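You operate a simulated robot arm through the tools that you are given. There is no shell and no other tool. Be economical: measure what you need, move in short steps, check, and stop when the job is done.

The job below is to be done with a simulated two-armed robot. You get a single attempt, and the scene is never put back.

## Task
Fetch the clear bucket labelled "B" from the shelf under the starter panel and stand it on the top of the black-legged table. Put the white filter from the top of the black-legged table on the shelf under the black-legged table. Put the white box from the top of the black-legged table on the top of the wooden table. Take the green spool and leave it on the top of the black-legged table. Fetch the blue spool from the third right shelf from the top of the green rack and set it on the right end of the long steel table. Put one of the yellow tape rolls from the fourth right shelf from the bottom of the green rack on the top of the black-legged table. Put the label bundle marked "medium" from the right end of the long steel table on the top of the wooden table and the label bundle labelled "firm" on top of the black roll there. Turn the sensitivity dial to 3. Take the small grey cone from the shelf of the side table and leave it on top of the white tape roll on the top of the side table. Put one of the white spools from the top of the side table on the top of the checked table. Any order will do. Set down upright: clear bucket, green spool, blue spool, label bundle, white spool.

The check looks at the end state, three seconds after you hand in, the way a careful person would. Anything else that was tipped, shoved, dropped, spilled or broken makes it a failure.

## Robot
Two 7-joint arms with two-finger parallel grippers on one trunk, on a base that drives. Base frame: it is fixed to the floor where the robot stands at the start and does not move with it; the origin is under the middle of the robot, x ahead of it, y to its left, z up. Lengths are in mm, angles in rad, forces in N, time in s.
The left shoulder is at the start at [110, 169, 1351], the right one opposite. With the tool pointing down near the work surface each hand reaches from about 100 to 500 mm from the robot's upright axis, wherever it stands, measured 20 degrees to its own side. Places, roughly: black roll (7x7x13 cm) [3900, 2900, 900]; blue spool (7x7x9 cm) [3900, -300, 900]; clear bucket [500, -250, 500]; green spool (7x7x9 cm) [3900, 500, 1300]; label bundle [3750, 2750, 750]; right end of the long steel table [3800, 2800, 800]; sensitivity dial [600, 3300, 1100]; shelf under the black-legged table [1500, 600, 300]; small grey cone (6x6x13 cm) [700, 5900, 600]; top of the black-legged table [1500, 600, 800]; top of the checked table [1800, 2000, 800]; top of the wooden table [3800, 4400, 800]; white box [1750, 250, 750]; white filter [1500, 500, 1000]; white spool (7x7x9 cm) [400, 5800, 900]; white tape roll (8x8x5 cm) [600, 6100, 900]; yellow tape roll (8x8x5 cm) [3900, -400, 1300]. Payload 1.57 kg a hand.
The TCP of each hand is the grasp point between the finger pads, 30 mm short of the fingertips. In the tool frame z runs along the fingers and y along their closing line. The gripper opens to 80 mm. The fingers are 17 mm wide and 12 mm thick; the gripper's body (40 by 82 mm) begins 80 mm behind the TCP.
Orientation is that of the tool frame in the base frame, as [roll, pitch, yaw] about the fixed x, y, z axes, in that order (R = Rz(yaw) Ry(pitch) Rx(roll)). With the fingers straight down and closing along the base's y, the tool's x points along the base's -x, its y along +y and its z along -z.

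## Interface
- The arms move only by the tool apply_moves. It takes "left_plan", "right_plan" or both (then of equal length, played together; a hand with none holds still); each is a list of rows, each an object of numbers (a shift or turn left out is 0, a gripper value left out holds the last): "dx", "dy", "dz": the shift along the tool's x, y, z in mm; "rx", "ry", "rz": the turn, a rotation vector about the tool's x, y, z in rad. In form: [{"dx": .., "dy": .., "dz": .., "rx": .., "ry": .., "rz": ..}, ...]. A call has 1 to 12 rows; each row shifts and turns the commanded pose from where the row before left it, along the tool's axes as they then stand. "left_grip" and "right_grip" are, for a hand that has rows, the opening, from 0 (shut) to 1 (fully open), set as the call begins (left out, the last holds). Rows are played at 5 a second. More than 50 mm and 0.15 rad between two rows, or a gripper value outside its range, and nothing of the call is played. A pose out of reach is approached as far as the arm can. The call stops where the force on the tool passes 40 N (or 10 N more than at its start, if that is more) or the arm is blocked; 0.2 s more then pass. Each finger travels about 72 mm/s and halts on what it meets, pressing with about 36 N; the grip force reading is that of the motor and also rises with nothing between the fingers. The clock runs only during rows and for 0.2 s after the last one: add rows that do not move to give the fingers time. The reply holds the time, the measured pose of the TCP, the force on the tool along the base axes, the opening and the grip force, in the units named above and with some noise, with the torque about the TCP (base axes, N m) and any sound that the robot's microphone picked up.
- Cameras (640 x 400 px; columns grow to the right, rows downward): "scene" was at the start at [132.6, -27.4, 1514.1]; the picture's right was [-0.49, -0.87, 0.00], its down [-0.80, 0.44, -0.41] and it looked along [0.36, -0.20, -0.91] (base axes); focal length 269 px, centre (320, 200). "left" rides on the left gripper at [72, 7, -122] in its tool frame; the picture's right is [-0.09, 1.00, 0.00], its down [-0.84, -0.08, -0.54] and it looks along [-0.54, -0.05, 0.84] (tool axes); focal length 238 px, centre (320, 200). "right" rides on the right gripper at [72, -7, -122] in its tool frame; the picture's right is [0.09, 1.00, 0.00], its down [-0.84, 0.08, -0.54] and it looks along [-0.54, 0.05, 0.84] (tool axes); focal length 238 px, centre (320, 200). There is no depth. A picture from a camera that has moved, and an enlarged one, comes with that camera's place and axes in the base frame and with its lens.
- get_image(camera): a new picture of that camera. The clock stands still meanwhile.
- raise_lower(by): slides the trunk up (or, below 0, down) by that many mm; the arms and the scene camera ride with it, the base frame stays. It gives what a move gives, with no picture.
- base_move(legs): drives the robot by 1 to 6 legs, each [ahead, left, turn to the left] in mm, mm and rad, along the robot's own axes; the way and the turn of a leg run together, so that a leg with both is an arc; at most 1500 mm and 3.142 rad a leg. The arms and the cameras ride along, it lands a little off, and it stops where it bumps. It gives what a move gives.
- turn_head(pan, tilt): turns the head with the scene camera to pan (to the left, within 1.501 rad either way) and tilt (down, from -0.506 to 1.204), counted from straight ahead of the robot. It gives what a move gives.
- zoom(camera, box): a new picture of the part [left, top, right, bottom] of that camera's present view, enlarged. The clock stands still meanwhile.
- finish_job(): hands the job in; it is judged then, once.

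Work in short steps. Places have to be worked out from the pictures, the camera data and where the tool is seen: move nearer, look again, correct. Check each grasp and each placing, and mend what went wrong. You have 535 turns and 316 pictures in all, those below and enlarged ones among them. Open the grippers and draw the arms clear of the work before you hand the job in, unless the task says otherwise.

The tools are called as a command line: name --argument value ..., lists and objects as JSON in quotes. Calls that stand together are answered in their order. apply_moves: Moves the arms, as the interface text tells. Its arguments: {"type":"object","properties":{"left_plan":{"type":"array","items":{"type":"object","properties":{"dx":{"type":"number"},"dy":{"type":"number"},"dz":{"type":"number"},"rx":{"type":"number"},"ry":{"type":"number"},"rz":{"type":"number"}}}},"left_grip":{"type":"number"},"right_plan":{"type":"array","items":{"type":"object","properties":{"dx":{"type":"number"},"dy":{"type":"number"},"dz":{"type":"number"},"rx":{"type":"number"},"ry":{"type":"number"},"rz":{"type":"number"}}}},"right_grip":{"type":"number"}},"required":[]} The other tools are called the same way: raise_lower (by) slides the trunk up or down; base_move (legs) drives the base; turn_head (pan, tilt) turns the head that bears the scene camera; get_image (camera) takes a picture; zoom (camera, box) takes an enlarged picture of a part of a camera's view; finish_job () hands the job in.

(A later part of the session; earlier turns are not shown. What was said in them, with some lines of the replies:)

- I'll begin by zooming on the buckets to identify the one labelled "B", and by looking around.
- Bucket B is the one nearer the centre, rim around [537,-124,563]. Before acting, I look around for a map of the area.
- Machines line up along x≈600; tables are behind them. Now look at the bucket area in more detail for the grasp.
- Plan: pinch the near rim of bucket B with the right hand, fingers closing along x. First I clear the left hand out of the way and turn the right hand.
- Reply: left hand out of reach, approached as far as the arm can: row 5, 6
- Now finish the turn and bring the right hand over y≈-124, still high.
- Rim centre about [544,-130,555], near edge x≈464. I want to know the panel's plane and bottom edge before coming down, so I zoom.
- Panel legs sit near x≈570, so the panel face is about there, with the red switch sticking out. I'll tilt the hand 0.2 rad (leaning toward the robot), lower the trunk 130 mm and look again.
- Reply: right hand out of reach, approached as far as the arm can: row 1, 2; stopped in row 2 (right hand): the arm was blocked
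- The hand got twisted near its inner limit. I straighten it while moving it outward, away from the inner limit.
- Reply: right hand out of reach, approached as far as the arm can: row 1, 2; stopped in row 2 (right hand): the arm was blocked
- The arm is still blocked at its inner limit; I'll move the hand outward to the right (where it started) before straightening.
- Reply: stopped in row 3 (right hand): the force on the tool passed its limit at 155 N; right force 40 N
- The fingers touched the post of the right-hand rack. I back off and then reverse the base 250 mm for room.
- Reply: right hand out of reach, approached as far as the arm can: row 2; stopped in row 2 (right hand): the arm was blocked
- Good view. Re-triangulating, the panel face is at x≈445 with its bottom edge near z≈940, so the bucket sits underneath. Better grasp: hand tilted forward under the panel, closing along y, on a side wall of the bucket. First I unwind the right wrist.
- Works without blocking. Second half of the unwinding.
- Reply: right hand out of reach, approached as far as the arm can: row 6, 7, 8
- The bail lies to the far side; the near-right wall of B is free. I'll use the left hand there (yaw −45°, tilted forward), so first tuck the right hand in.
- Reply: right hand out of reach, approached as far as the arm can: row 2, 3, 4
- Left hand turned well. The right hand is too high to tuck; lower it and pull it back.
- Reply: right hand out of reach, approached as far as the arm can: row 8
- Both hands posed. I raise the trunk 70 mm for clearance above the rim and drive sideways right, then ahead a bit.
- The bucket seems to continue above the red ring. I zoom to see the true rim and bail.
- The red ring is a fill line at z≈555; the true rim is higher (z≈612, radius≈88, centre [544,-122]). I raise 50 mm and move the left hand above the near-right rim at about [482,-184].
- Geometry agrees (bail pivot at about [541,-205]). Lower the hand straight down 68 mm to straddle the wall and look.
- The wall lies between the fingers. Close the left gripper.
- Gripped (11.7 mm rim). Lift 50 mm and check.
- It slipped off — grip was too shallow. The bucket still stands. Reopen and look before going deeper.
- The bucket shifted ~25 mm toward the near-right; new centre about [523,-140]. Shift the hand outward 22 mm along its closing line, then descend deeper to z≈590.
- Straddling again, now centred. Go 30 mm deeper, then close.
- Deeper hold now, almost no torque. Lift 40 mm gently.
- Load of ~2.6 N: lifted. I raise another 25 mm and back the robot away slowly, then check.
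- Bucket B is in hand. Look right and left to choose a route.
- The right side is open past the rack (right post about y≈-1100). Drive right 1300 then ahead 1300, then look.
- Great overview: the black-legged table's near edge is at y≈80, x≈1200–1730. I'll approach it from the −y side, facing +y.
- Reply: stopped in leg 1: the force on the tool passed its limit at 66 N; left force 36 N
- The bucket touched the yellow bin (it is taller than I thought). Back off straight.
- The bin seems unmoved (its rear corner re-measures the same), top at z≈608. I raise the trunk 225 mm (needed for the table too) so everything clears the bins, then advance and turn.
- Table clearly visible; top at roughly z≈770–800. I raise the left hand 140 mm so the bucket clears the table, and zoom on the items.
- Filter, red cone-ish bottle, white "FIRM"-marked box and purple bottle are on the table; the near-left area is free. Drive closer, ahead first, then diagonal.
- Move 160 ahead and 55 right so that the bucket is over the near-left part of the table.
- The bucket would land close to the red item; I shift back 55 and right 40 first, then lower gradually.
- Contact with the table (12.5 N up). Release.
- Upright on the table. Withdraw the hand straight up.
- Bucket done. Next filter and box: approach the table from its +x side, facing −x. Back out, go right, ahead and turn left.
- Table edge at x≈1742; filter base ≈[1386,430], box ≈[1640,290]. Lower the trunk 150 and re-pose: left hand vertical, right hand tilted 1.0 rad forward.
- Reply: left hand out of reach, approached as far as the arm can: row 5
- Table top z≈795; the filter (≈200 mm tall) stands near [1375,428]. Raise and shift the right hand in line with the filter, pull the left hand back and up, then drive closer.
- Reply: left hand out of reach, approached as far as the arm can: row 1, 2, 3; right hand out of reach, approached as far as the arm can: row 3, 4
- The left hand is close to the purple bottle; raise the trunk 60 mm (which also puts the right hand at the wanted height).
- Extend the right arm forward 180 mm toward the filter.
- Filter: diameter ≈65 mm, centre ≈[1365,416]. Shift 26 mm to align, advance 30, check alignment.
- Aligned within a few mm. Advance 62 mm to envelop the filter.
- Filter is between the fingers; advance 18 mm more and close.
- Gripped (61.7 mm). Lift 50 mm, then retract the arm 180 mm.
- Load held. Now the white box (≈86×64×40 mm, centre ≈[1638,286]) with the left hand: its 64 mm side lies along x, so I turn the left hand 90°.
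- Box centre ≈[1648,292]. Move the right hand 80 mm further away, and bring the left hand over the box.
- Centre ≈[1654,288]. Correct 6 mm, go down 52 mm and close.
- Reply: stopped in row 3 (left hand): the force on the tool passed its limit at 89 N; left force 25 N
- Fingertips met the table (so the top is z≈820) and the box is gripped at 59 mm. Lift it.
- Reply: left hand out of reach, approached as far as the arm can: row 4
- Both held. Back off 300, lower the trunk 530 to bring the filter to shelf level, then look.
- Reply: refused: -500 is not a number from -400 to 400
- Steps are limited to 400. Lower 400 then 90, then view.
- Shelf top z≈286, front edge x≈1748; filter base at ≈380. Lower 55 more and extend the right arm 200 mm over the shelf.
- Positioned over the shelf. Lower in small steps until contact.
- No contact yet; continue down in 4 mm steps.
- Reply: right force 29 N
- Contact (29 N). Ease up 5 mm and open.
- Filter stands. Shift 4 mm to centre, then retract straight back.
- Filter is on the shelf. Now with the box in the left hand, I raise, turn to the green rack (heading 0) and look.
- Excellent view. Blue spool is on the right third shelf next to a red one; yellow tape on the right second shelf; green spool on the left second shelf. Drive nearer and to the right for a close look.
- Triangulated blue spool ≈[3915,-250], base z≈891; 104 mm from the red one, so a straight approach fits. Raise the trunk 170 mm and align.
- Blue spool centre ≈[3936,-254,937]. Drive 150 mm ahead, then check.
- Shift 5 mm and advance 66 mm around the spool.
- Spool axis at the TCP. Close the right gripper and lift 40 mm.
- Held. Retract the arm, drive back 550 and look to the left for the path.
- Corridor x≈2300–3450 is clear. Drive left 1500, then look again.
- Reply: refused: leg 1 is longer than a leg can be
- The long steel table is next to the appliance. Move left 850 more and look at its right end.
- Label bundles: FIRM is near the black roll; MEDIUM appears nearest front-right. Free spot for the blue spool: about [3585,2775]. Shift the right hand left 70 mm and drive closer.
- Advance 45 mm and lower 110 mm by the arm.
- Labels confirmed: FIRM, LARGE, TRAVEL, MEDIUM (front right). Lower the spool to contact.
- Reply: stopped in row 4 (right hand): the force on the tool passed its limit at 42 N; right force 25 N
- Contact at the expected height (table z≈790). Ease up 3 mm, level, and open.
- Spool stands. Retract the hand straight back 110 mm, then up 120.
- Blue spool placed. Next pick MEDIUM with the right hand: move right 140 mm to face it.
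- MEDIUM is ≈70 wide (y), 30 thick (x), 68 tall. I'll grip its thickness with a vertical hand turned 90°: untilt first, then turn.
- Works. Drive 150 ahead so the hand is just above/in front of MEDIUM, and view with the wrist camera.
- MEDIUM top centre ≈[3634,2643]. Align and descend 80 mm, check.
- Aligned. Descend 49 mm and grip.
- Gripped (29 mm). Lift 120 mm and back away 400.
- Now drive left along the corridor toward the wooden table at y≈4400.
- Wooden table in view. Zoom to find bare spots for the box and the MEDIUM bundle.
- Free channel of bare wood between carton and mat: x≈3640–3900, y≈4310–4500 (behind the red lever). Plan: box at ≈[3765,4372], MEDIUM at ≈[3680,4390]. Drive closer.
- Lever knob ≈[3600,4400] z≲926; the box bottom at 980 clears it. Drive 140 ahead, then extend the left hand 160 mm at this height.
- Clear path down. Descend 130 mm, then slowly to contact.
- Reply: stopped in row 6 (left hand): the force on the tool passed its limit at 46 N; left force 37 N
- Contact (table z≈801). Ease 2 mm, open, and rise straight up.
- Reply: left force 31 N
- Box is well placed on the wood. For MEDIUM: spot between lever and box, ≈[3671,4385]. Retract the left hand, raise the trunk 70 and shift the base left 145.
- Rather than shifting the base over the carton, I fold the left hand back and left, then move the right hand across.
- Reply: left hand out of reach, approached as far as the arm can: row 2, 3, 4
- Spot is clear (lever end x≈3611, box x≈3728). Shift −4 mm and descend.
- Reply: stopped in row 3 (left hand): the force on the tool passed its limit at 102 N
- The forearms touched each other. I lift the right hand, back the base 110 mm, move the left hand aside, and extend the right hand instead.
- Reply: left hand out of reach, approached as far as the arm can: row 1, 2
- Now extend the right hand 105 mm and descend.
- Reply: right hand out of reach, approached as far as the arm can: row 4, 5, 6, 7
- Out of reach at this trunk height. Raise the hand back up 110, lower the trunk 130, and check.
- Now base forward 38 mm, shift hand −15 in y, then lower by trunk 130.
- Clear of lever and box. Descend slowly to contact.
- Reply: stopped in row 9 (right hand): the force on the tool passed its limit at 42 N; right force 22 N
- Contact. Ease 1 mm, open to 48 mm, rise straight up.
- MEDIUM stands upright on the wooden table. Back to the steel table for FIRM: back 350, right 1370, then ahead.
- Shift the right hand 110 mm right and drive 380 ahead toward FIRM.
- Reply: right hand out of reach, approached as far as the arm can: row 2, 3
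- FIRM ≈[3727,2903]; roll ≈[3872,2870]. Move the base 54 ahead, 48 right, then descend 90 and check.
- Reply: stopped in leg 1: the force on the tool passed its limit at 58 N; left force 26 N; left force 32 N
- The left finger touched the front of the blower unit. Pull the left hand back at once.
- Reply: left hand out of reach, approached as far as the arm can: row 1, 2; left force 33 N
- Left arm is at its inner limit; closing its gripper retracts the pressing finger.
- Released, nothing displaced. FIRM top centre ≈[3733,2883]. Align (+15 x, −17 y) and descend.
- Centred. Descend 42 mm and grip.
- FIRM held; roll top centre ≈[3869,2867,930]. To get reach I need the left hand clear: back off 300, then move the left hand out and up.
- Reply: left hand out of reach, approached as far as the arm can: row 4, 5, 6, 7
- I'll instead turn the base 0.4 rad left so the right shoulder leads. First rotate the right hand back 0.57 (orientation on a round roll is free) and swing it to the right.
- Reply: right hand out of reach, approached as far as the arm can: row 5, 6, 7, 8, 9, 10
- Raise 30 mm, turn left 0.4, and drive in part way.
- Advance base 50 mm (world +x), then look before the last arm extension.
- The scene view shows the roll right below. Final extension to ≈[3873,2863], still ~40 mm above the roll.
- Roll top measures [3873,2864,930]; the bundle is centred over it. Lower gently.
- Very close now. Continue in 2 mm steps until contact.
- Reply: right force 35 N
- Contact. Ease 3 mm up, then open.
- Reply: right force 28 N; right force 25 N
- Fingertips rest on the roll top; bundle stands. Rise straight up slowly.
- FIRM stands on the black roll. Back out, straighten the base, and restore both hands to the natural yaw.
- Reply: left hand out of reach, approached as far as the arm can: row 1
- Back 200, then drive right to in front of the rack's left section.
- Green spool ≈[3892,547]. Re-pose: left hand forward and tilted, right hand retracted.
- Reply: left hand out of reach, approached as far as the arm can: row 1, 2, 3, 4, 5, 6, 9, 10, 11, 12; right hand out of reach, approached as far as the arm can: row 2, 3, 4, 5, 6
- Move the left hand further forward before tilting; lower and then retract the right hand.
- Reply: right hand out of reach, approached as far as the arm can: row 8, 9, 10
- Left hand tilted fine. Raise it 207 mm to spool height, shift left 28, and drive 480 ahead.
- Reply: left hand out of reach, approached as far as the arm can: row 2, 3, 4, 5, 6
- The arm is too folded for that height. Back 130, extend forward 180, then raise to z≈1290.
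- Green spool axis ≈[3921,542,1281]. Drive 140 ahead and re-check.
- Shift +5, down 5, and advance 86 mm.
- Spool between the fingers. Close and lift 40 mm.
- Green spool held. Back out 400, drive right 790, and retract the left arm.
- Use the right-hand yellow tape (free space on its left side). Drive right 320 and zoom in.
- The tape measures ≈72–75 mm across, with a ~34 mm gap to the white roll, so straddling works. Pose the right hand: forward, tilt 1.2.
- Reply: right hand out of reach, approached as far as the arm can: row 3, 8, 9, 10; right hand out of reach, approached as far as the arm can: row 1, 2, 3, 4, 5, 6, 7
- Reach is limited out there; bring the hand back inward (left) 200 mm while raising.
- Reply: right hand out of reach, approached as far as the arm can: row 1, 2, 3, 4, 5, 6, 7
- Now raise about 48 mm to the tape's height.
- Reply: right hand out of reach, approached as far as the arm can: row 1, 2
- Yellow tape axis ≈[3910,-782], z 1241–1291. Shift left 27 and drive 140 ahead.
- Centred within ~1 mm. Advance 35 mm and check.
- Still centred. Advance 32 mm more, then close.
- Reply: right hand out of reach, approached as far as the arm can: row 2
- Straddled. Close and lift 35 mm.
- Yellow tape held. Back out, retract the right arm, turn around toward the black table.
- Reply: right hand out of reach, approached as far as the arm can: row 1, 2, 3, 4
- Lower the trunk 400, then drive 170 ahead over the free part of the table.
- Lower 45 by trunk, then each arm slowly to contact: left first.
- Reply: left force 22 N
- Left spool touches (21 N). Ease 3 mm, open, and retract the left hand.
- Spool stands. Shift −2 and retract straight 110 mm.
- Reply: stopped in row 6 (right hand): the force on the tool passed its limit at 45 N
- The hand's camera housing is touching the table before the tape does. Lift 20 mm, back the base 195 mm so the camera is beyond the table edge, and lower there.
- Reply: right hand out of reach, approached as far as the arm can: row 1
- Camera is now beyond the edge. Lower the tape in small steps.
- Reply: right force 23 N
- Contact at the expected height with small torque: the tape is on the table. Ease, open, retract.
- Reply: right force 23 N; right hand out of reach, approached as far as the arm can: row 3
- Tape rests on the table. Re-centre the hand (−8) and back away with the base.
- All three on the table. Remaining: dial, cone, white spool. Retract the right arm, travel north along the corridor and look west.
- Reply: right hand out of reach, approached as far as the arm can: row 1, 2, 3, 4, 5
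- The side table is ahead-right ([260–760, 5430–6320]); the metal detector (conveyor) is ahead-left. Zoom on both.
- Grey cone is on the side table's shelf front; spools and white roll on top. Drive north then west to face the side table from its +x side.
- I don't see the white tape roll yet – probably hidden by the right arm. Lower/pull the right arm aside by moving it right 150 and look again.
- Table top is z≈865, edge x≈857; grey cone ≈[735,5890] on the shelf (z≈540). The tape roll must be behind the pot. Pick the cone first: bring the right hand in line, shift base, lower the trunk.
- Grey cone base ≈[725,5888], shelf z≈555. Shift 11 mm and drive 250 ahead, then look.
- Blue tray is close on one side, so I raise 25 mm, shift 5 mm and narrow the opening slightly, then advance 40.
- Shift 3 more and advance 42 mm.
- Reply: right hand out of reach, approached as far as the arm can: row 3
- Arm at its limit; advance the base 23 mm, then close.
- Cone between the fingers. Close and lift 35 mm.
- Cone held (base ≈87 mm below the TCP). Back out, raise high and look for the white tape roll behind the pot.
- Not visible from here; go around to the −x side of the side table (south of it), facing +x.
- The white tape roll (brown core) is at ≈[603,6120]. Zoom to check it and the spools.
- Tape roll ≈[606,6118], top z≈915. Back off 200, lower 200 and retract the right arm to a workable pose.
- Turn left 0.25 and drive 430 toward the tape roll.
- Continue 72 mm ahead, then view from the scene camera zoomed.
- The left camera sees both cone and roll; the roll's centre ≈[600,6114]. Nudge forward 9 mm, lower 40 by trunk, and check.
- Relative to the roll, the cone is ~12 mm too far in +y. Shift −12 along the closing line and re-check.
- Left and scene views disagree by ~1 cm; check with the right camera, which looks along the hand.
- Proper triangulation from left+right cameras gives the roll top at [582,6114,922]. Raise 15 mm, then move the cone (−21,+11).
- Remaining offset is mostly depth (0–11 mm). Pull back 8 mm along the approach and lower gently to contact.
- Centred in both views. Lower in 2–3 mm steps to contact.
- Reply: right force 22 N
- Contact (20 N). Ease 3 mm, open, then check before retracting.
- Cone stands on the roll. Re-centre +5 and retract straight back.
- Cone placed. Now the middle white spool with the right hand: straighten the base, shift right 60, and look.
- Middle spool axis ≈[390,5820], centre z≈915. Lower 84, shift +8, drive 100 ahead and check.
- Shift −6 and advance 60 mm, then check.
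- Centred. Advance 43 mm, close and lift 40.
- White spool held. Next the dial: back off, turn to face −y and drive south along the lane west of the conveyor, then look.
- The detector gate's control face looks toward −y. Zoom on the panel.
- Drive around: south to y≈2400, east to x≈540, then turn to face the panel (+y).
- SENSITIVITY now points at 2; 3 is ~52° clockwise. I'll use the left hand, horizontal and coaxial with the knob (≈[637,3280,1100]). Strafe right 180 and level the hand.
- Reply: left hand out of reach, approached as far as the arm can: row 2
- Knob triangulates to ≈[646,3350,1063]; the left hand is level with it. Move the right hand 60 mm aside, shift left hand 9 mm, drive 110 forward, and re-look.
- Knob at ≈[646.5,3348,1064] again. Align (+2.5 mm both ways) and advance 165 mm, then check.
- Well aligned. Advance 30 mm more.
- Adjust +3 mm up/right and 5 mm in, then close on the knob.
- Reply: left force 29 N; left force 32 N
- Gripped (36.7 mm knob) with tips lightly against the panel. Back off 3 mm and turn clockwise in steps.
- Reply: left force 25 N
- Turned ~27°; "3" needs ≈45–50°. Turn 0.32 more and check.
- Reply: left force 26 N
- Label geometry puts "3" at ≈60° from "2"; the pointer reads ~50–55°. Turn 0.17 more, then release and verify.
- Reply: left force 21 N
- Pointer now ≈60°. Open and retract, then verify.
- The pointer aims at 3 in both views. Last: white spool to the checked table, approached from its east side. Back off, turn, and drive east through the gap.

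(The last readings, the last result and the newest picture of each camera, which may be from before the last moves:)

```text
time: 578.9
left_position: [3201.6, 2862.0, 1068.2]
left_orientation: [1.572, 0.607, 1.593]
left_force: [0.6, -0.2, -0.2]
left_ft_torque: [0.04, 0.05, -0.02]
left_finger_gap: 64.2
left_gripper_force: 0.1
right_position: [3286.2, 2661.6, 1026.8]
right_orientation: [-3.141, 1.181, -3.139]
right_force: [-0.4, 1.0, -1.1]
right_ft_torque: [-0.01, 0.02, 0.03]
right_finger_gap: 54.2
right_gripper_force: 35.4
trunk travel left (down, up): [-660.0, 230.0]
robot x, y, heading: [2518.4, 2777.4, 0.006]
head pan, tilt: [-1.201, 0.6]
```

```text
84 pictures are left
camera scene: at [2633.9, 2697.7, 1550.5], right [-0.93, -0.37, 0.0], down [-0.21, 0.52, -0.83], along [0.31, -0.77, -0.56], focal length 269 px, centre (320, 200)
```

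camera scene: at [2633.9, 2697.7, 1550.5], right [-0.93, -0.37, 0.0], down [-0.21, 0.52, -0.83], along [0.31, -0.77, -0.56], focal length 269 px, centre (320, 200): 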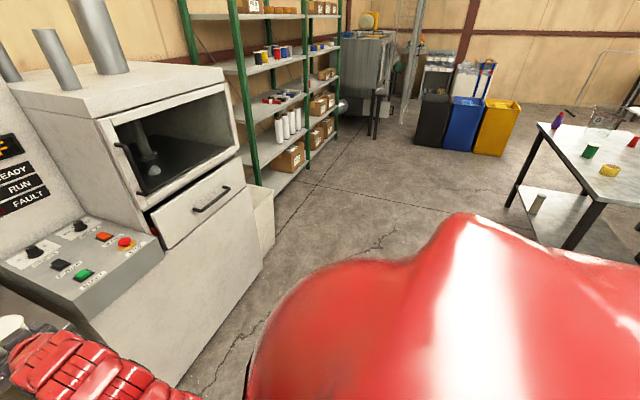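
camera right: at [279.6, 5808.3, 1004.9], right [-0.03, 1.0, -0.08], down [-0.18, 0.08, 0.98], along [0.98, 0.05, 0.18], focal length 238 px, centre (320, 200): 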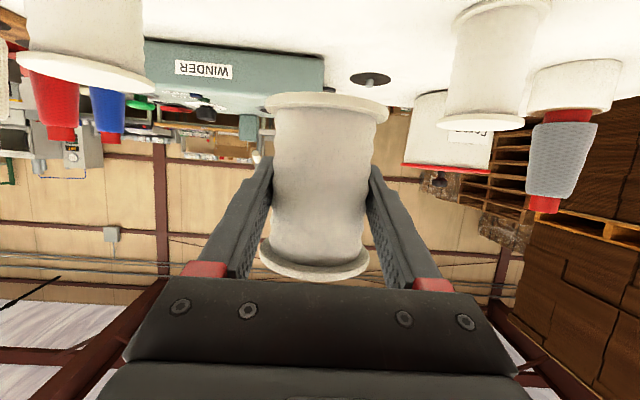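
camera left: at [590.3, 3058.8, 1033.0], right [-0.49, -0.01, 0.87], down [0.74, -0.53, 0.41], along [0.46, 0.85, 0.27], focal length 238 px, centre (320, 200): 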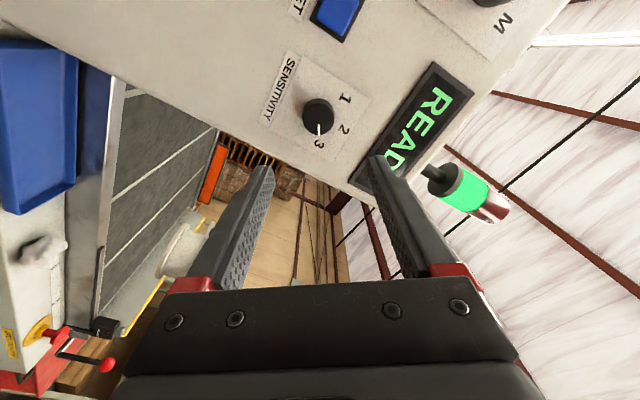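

Turn to face −y, drive south, then face −x toward the checked table.

base_move --legs '[[-80, 0, 0], [0, 0, -1.57], [850, 250, 0], [0, 0, -1.57]]'

turn_head --pan 0 --tilt 0.6

get_image --camera "scene"

```text
time: 592.0
left_position: [2004.2, 1854.6, 1069.1]
left_orientation: [1.572, 0.606, -1.58]
left_force: [0.1, 0.7, -0.5]
left_ft_torque: [-0.04, -0.02, -0.02]
left_finger_gap: 63.8
left_gripper_force: 0.0
right_position: [1925.1, 2057.2, 1026.8]
right_orientation: [3.14, 1.181, -0.027]
right_force: [0.4, -0.4, -0.8]
right_ft_torque: [-0.01, 0.0, 0.01]
right_finger_gap: 54.5
right_gripper_force: 36.2
trunk travel left (down, up): [-660.0, 230.0]
robot x, y, heading: [2689.5, 1917.4, 3.118]
head pan, tilt: [-1.201, 0.6]
```

```text
time: 593.4
left_position: [2004.4, 1855.2, 1068.0]
left_orientation: [1.572, 0.607, -1.58]
left_force: [0.6, -0.4, -0.5]
left_ft_torque: [0.03, -0.02, 0.01]
left_finger_gap: 64.0
left_gripper_force: 0.0
right_position: [1927.1, 2057.3, 1027.4]
right_orientation: [3.139, 1.182, -0.024]
right_force: [0.4, 0.3, -1.1]
right_ft_torque: [0.01, -0.03, 0.02]
right_finger_gap: 54.5
right_gripper_force: 36.2
trunk travel left (down, up): [-660.0, 230.0]
robot x, y, heading: [2689.8, 1915.8, 3.128]
head pan, tilt: [0.0, 0.6]
```

```text
83 pictures are left
camera scene: at [2519.0, 1924.7, 1550.5], right [0.02, 1.0, 0.0], down [0.57, -0.01, -0.82], along [-0.82, 0.02, -0.57], focal length 269 px, centre (320, 200)
```

scene: 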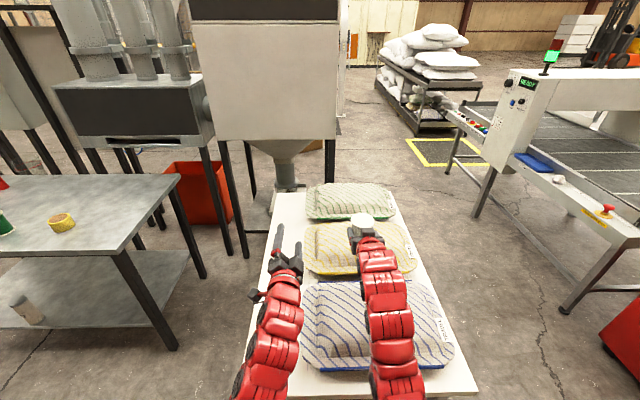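

The low-y strip beside the trays is free (≈150 mm wide). Target ≈[2080,1795]. Move the base back 150 and left 262.

base_move --legs '[[-155, 262, 0.012]]'

turn_head --pan -0.15 --tilt 0.75

get_image --camera "scene"

get_image --camera "right"

```text
time: 595.4
left_position: [2156.6, 1580.9, 1067.8]
left_orientation: [1.571, 0.608, -1.563]
left_force: [0.4, 0.7, 0.7]
left_ft_torque: [-0.02, -0.02, 0.02]
left_finger_gap: 63.9
left_gripper_force: 0.0
right_position: [2076.1, 1783.2, 1026.7]
right_orientation: [-3.14, 1.182, -0.007]
right_force: [0.5, -0.3, -1.1]
right_ft_torque: [0.01, -0.03, -0.03]
right_finger_gap: 54.4
right_gripper_force: 35.9
trunk travel left (down, up): [-660.0, 230.0]
robot x, y, heading: [2838.8, 1657.9, 3.139]
head pan, tilt: [0.0, 0.6]
```

```text
time: 596.1
left_position: [2158.4, 1580.4, 1068.3]
left_orientation: [1.569, 0.608, -1.562]
left_force: [0.4, -0.1, -0.8]
left_ft_torque: [-0.01, 0.0, -0.01]
left_finger_gap: 63.9
left_gripper_force: 0.2
right_position: [2076.1, 1782.9, 1027.3]
right_orientation: [3.138, 1.181, -0.006]
right_force: [-0.1, 0.6, -0.9]
right_ft_torque: [-0.01, -0.02, 0.0]
right_finger_gap: 54.2
right_gripper_force: 36.3
trunk travel left (down, up): [-660.0, 230.0]
robot x, y, heading: [2838.3, 1657.2, 3.137]
head pan, tilt: [-0.15, 0.75]
```

```text
82 pictures are left
camera scene: at [2677.7, 1672.4, 1537.6], right [0.15, 0.99, 0.0], down [0.67, -0.1, -0.73], along [-0.72, 0.11, -0.68], focal length 269 px, centre (320, 200)
```

scene: 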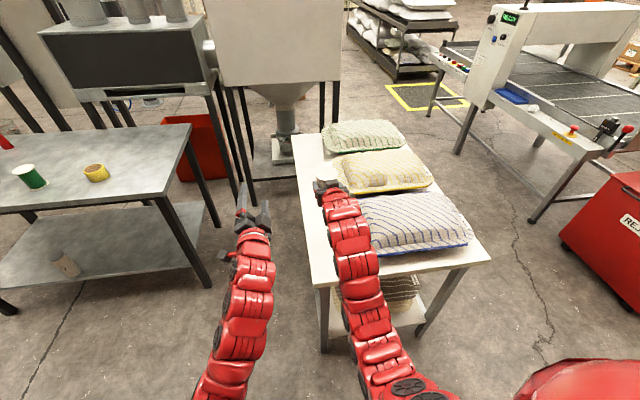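

```text
81 pictures are left
camera right: at [2216.7, 1788.2, 1004.9], right [0.03, -1.0, -0.08], down [0.18, -0.08, 0.98], along [-0.98, -0.04, 0.18], focal length 238 px, centre (320, 200)
```

right: 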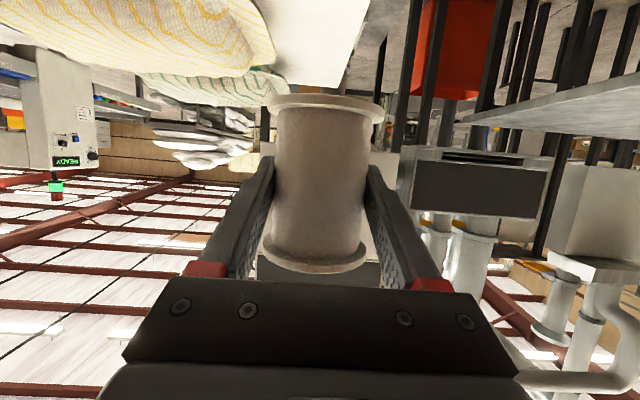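

Strip verified: table edge y≈1721, trays from y≈1875. Lower the trunk 140, then settle by arm.

raise_lower --by -135

get_image --camera "right"

zoom --camera "scene" --box '[240, 100, 440, 260]'

```text
time: 597.8
left_position: [2158.4, 1580.2, 933.8]
left_orientation: [1.57, 0.608, -1.562]
left_force: [-0.5, 0.0, -0.7]
left_ft_torque: [-0.01, -0.03, -0.01]
left_finger_gap: 64.0
left_gripper_force: 0.0
right_position: [2076.3, 1782.6, 892.4]
right_orientation: [3.141, 1.182, -0.009]
right_force: [0.0, 0.0, -0.6]
right_ft_torque: [-0.02, -0.03, 0.01]
right_finger_gap: 54.3
right_gripper_force: 35.7
trunk travel left (down, up): [-525.0, 365.0]
robot x, y, heading: [2840.8, 1659.4, 3.14]
head pan, tilt: [-0.15, 0.75]
```

```text
80 pictures are left
camera right: at [2216.9, 1788.1, 870.2], right [0.03, -1.0, -0.08], down [0.18, -0.08, 0.98], along [-0.98, -0.04, 0.18], focal length 238 px, centre (320, 200)
```

right: 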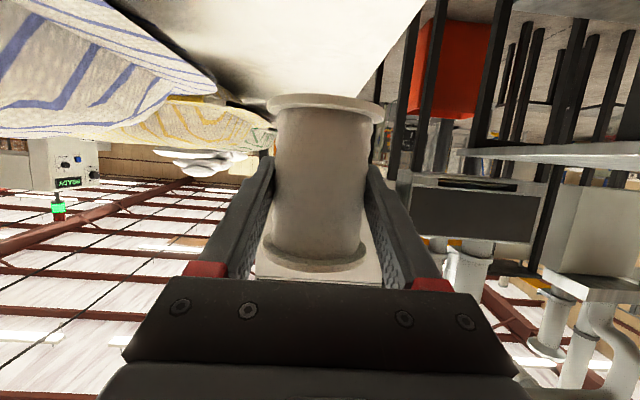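

```text
2.50 times, centred on (340, 180) of scene
camera zoom: at [2678.0, 1672.4, 1402.7], right [0.15, 0.99, 0.0], down [0.67, -0.1, -0.73], along [-0.72, 0.11, -0.68], focal length 672 px, centre (270, 250)
```

zoom: 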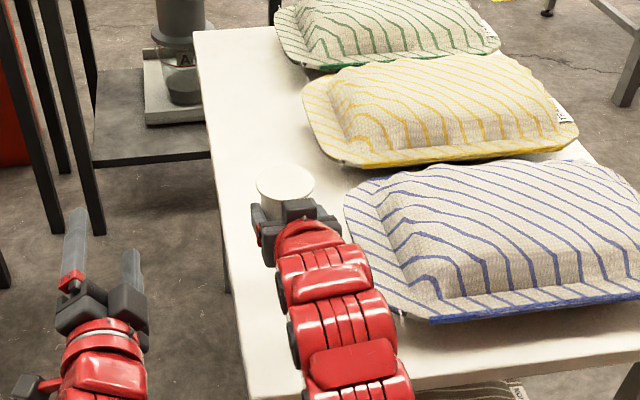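

Shift 6 mm away from the pillow and lower in small steps.

apply_moves --right_plan '[{"dy": 6}, {"dx": 9.2, "dz": 3.8}, {"dx": 7.4, "dz": 3}, {"dx": 3.7, "dz": 1.5}, {"dx": 3.7, "dz": 1.5}, {"dx": 2.8, "dz": 1.1}, {"dx": 2.8, "dz": 1.1}, {}]'

```text
time: 599.6
left_position: [2156.5, 1581.1, 932.6]
left_orientation: [1.571, 0.606, -1.561]
left_force: [0.1, 0.3, -0.2]
left_ft_torque: [-0.01, 0.0, 0.02]
left_finger_gap: 64.1
left_gripper_force: 0.1
right_position: [2074.7, 1776.6, 861.2]
right_orientation: [3.139, 1.181, -0.009]
right_force: [0.5, -0.7, -1.7]
right_ft_torque: [0.02, -0.01, 0.02]
right_finger_gap: 54.6
right_gripper_force: 36.4
trunk travel left (down, up): [-525.0, 365.0]
robot x, y, heading: [2837.7, 1658.0, 3.136]
head pan, tilt: [-0.15, 0.75]
```

apply_moves --right_plan '[{"dx": 2.8, "dz": 1.1}, {"dx": 2.8, "dz": 1.1}, {"dx": 2.8, "dz": 1.1}, {"dx": 2.8, "dz": 1.1}, {}]'

get_image --camera "right"

```text
time: 600.8
left_position: [2155.9, 1580.4, 934.0]
left_orientation: [1.57, 0.608, -1.561]
left_force: [0.2, -0.5, -0.1]
left_ft_torque: [0.01, -0.03, 0.01]
left_finger_gap: 63.9
left_gripper_force: 0.0
right_position: [2076.2, 1775.0, 848.2]
right_orientation: [3.141, 1.182, -0.007]
right_force: [0.2, 0.0, -1.2]
right_ft_torque: [-0.05, 0.01, -0.05]
right_finger_gap: 54.5
right_gripper_force: 35.9
trunk travel left (down, up): [-525.0, 365.0]
robot x, y, heading: [2839.3, 1663.0, 3.138]
head pan, tilt: [-0.15, 0.75]
```

```text
78 pictures are left
camera right: at [2217.0, 1781.3, 825.3], right [0.03, -1.0, -0.08], down [0.18, -0.08, 0.98], along [-0.98, -0.04, 0.18], focal length 238 px, centre (320, 200)
```

right: 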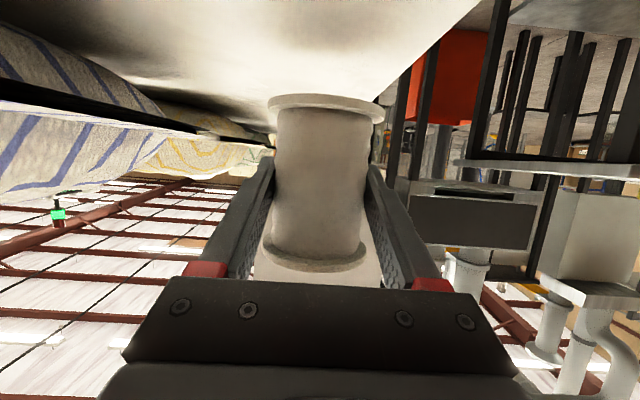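

Still no contact. Continue down 3 mm steps, watching torque for the camera housing.

apply_moves --right_plan '[{"dx": 2.8, "dz": 1.1}, {"dx": 2.8, "dz": 1.1}, {"dx": 2.8, "dz": 1.1}, {"dx": 2.8, "dz": 1.1}, {}]'

zoom --camera "scene" --box '[240, 140, 440, 260]'

```text
time: 602.0
left_position: [2157.9, 1580.6, 933.6]
left_orientation: [1.571, 0.607, -1.564]
left_force: [-0.5, 1.2, 0.4]
left_ft_torque: [0.02, -0.02, -0.01]
left_finger_gap: 63.9
left_gripper_force: 0.1
right_position: [2076.5, 1775.6, 836.4]
right_orientation: [3.139, 1.18, -0.005]
right_force: [-0.1, -0.2, -1.8]
right_ft_torque: [0.01, -0.02, 0.0]
right_finger_gap: 54.2
right_gripper_force: 36.5
trunk travel left (down, up): [-525.0, 365.0]
robot x, y, heading: [2839.6, 1657.3, 3.134]
head pan, tilt: [-0.15, 0.75]
```

```text
3.20 times, centred on (340, 200) of scene
camera zoom: at [2677.8, 1672.4, 1402.6], right [0.15, 0.99, 0.0], down [0.67, -0.1, -0.73], along [-0.72, 0.11, -0.68], focal length 861 px, centre (256, 200)
```

zoom: 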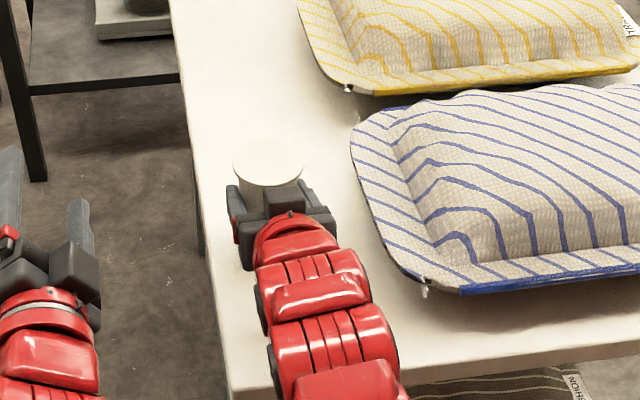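

apply_moves --right_plan '[{"dx": 2.8, "dz": 1.1}, {"dx": 2.8, "dz": 1.1}, {"dx": 2.8, "dz": 1.1}, {"dx": 2.8, "dz": 1.1}, {"dx": 2.8, "dz": 1.1}, {}]'

get_image --camera "right"

```text
time: 603.4
left_position: [2157.3, 1580.6, 932.4]
left_orientation: [1.57, 0.606, -1.561]
left_force: [0.1, -0.3, 0.8]
left_ft_torque: [-0.01, -0.02, -0.01]
left_finger_gap: 64.0
left_gripper_force: 0.1
right_position: [2076.6, 1777.1, 820.1]
right_orientation: [3.14, 1.181, -0.006]
right_force: [0.2, 0.3, -1.9]
right_ft_torque: [0.02, -0.04, 0.05]
right_finger_gap: 54.1
right_gripper_force: 36.0
trunk travel left (down, up): [-525.0, 365.0]
robot x, y, heading: [2842.4, 1658.9, 3.137]
head pan, tilt: [-0.15, 0.75]
```

```text
76 pictures are left
camera right: at [2217.1, 1782.9, 799.1], right [0.03, -1.0, -0.08], down [0.18, -0.08, 0.98], along [-0.98, -0.04, 0.18], focal length 238 px, centre (320, 200)
```

right: 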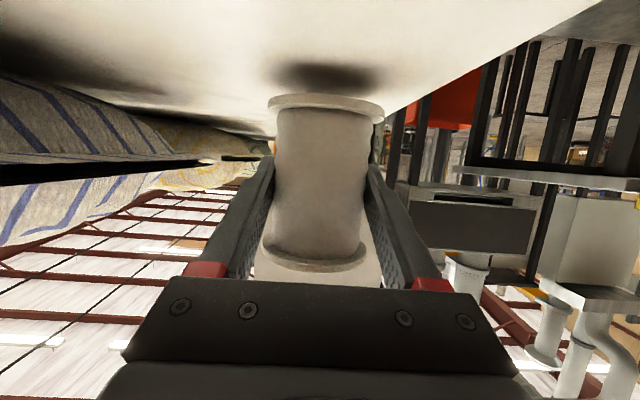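

Contact shadow is near now; keep going.

apply_moves --right_plan '[{"dx": 2.8, "dz": 1.1}, {"dx": 2.8, "dz": 1.1}, {"dx": 2.8, "dz": 1.1}, {"dx": 2.8, "dz": 1.1}, {"dx": 2.8, "dz": 1.1}, {}]'

```text
time: 604.8
left_position: [2158.0, 1580.5, 932.4]
left_orientation: [1.572, 0.607, -1.561]
left_force: [0.1, -0.8, 0.0]
left_ft_torque: [0.0, 0.0, -0.02]
left_finger_gap: 63.9
left_gripper_force: 0.1
right_position: [2076.8, 1777.5, 807.6]
right_orientation: [3.141, 1.189, -0.007]
right_force: [-3.8, 1.5, 8.5]
right_ft_torque: [0.17, 0.02, 0.03]
right_finger_gap: 54.0
right_gripper_force: 35.5
trunk travel left (down, up): [-525.0, 365.0]
robot x, y, heading: [2840.6, 1656.4, 3.131]
head pan, tilt: [-0.15, 0.75]
```

Contact (8.5 N). Open, check, and retract.

apply_moves --right_plan '[{}, {}, {}, {}]' --right_grip 1

get_image --camera "right"

```text
time: 605.8
left_position: [2157.6, 1580.2, 932.2]
left_orientation: [1.571, 0.607, -1.562]
left_force: [0.7, 1.2, -0.7]
left_ft_torque: [0.01, 0.01, 0.03]
left_finger_gap: 64.0
left_gripper_force: 0.1
right_position: [2077.1, 1777.7, 805.8]
right_orientation: [3.139, 1.182, -0.006]
right_force: [0.1, 0.4, 0.4]
right_ft_torque: [0.0, -0.02, 0.0]
right_finger_gap: 80.1
right_gripper_force: 0.1
trunk travel left (down, up): [-525.0, 365.0]
robot x, y, heading: [2839.3, 1658.0, 3.142]
head pan, tilt: [-0.15, 0.75]
```

```text
75 pictures are left
camera right: at [2217.8, 1782.2, 783.9], right [0.03, -1.0, -0.08], down [0.18, -0.08, 0.98], along [-0.98, -0.04, 0.18], focal length 238 px, centre (320, 200)
```

right: 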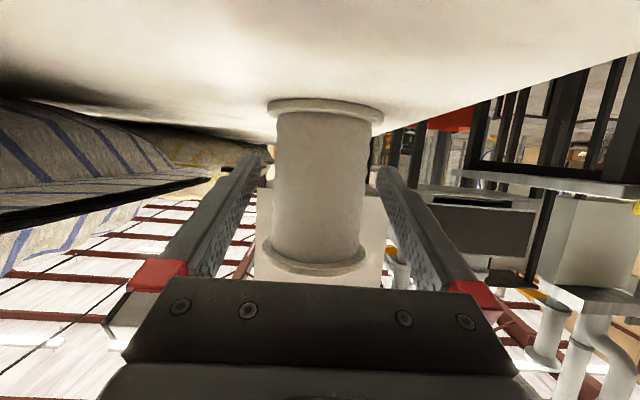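

Spool stands. Back the base straight out 300 mm and view.

base_move --legs '[[-300, 0, 0]]'

get_image --camera "scene"

zoom --camera "scene" --box '[0, 60, 280, 250]'

```text
time: 607.8
left_position: [2459.0, 1582.5, 934.6]
left_orientation: [1.57, 0.607, -1.567]
left_force: [0.0, -0.4, 0.9]
left_ft_torque: [0.02, -0.06, -0.01]
left_finger_gap: 63.8
left_gripper_force: 0.0
right_position: [2379.1, 1777.6, 806.5]
right_orientation: [3.14, 1.182, -0.011]
right_force: [-0.2, 1.2, -0.1]
right_ft_torque: [-0.01, 0.03, 0.0]
right_finger_gap: 79.9
right_gripper_force: 0.0
trunk travel left (down, up): [-525.0, 365.0]
robot x, y, heading: [3142.5, 1655.4, 3.135]
head pan, tilt: [-0.15, 0.75]
```

```text
74 pictures are left
camera scene: at [2980.0, 1671.5, 1402.8], right [0.16, 0.99, 0.0], down [0.67, -0.11, -0.73], along [-0.72, 0.11, -0.68], focal length 269 px, centre (320, 200)
```

scene: 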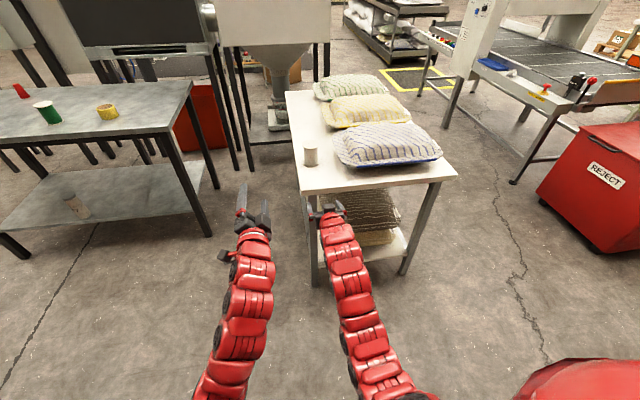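

```text
2.11 times, centred on (140, 155) of scene
camera zoom: at [2980.0, 1671.5, 1402.8], right [0.16, 0.99, 0.0], down [0.67, -0.11, -0.73], along [-0.72, 0.11, -0.68], focal length 566 px, centre (699, 295)
```

zoom: 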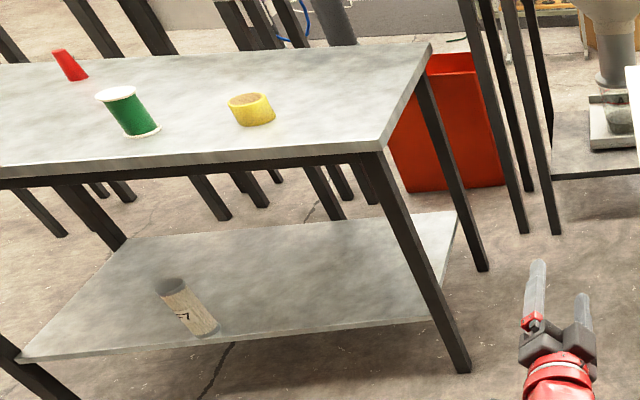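

All items are placed, both grippers are open, and both arms are clear of the work, so I'm handing in.

finish_job

```text
The job is handed in.
```

I carried out all eleven tasks and handed the job in; I do not have the judge's result.

- **Contacts along the way:** The bucket bumped the yellow bin at 66 N. One hand hit the right-hand rack post at 155 N, and a finger pressed the front of the blower unit at 58 N. I saw nothing displaced in the pictures I took afterwards.
- **Checked table:** I took this to be the table holding the pillow trays. It matches the given position, but I did not see a sign on it.
- **Dial:** The pointer reads about 60 degrees from 2, in line with the 3 mark in two camera views.
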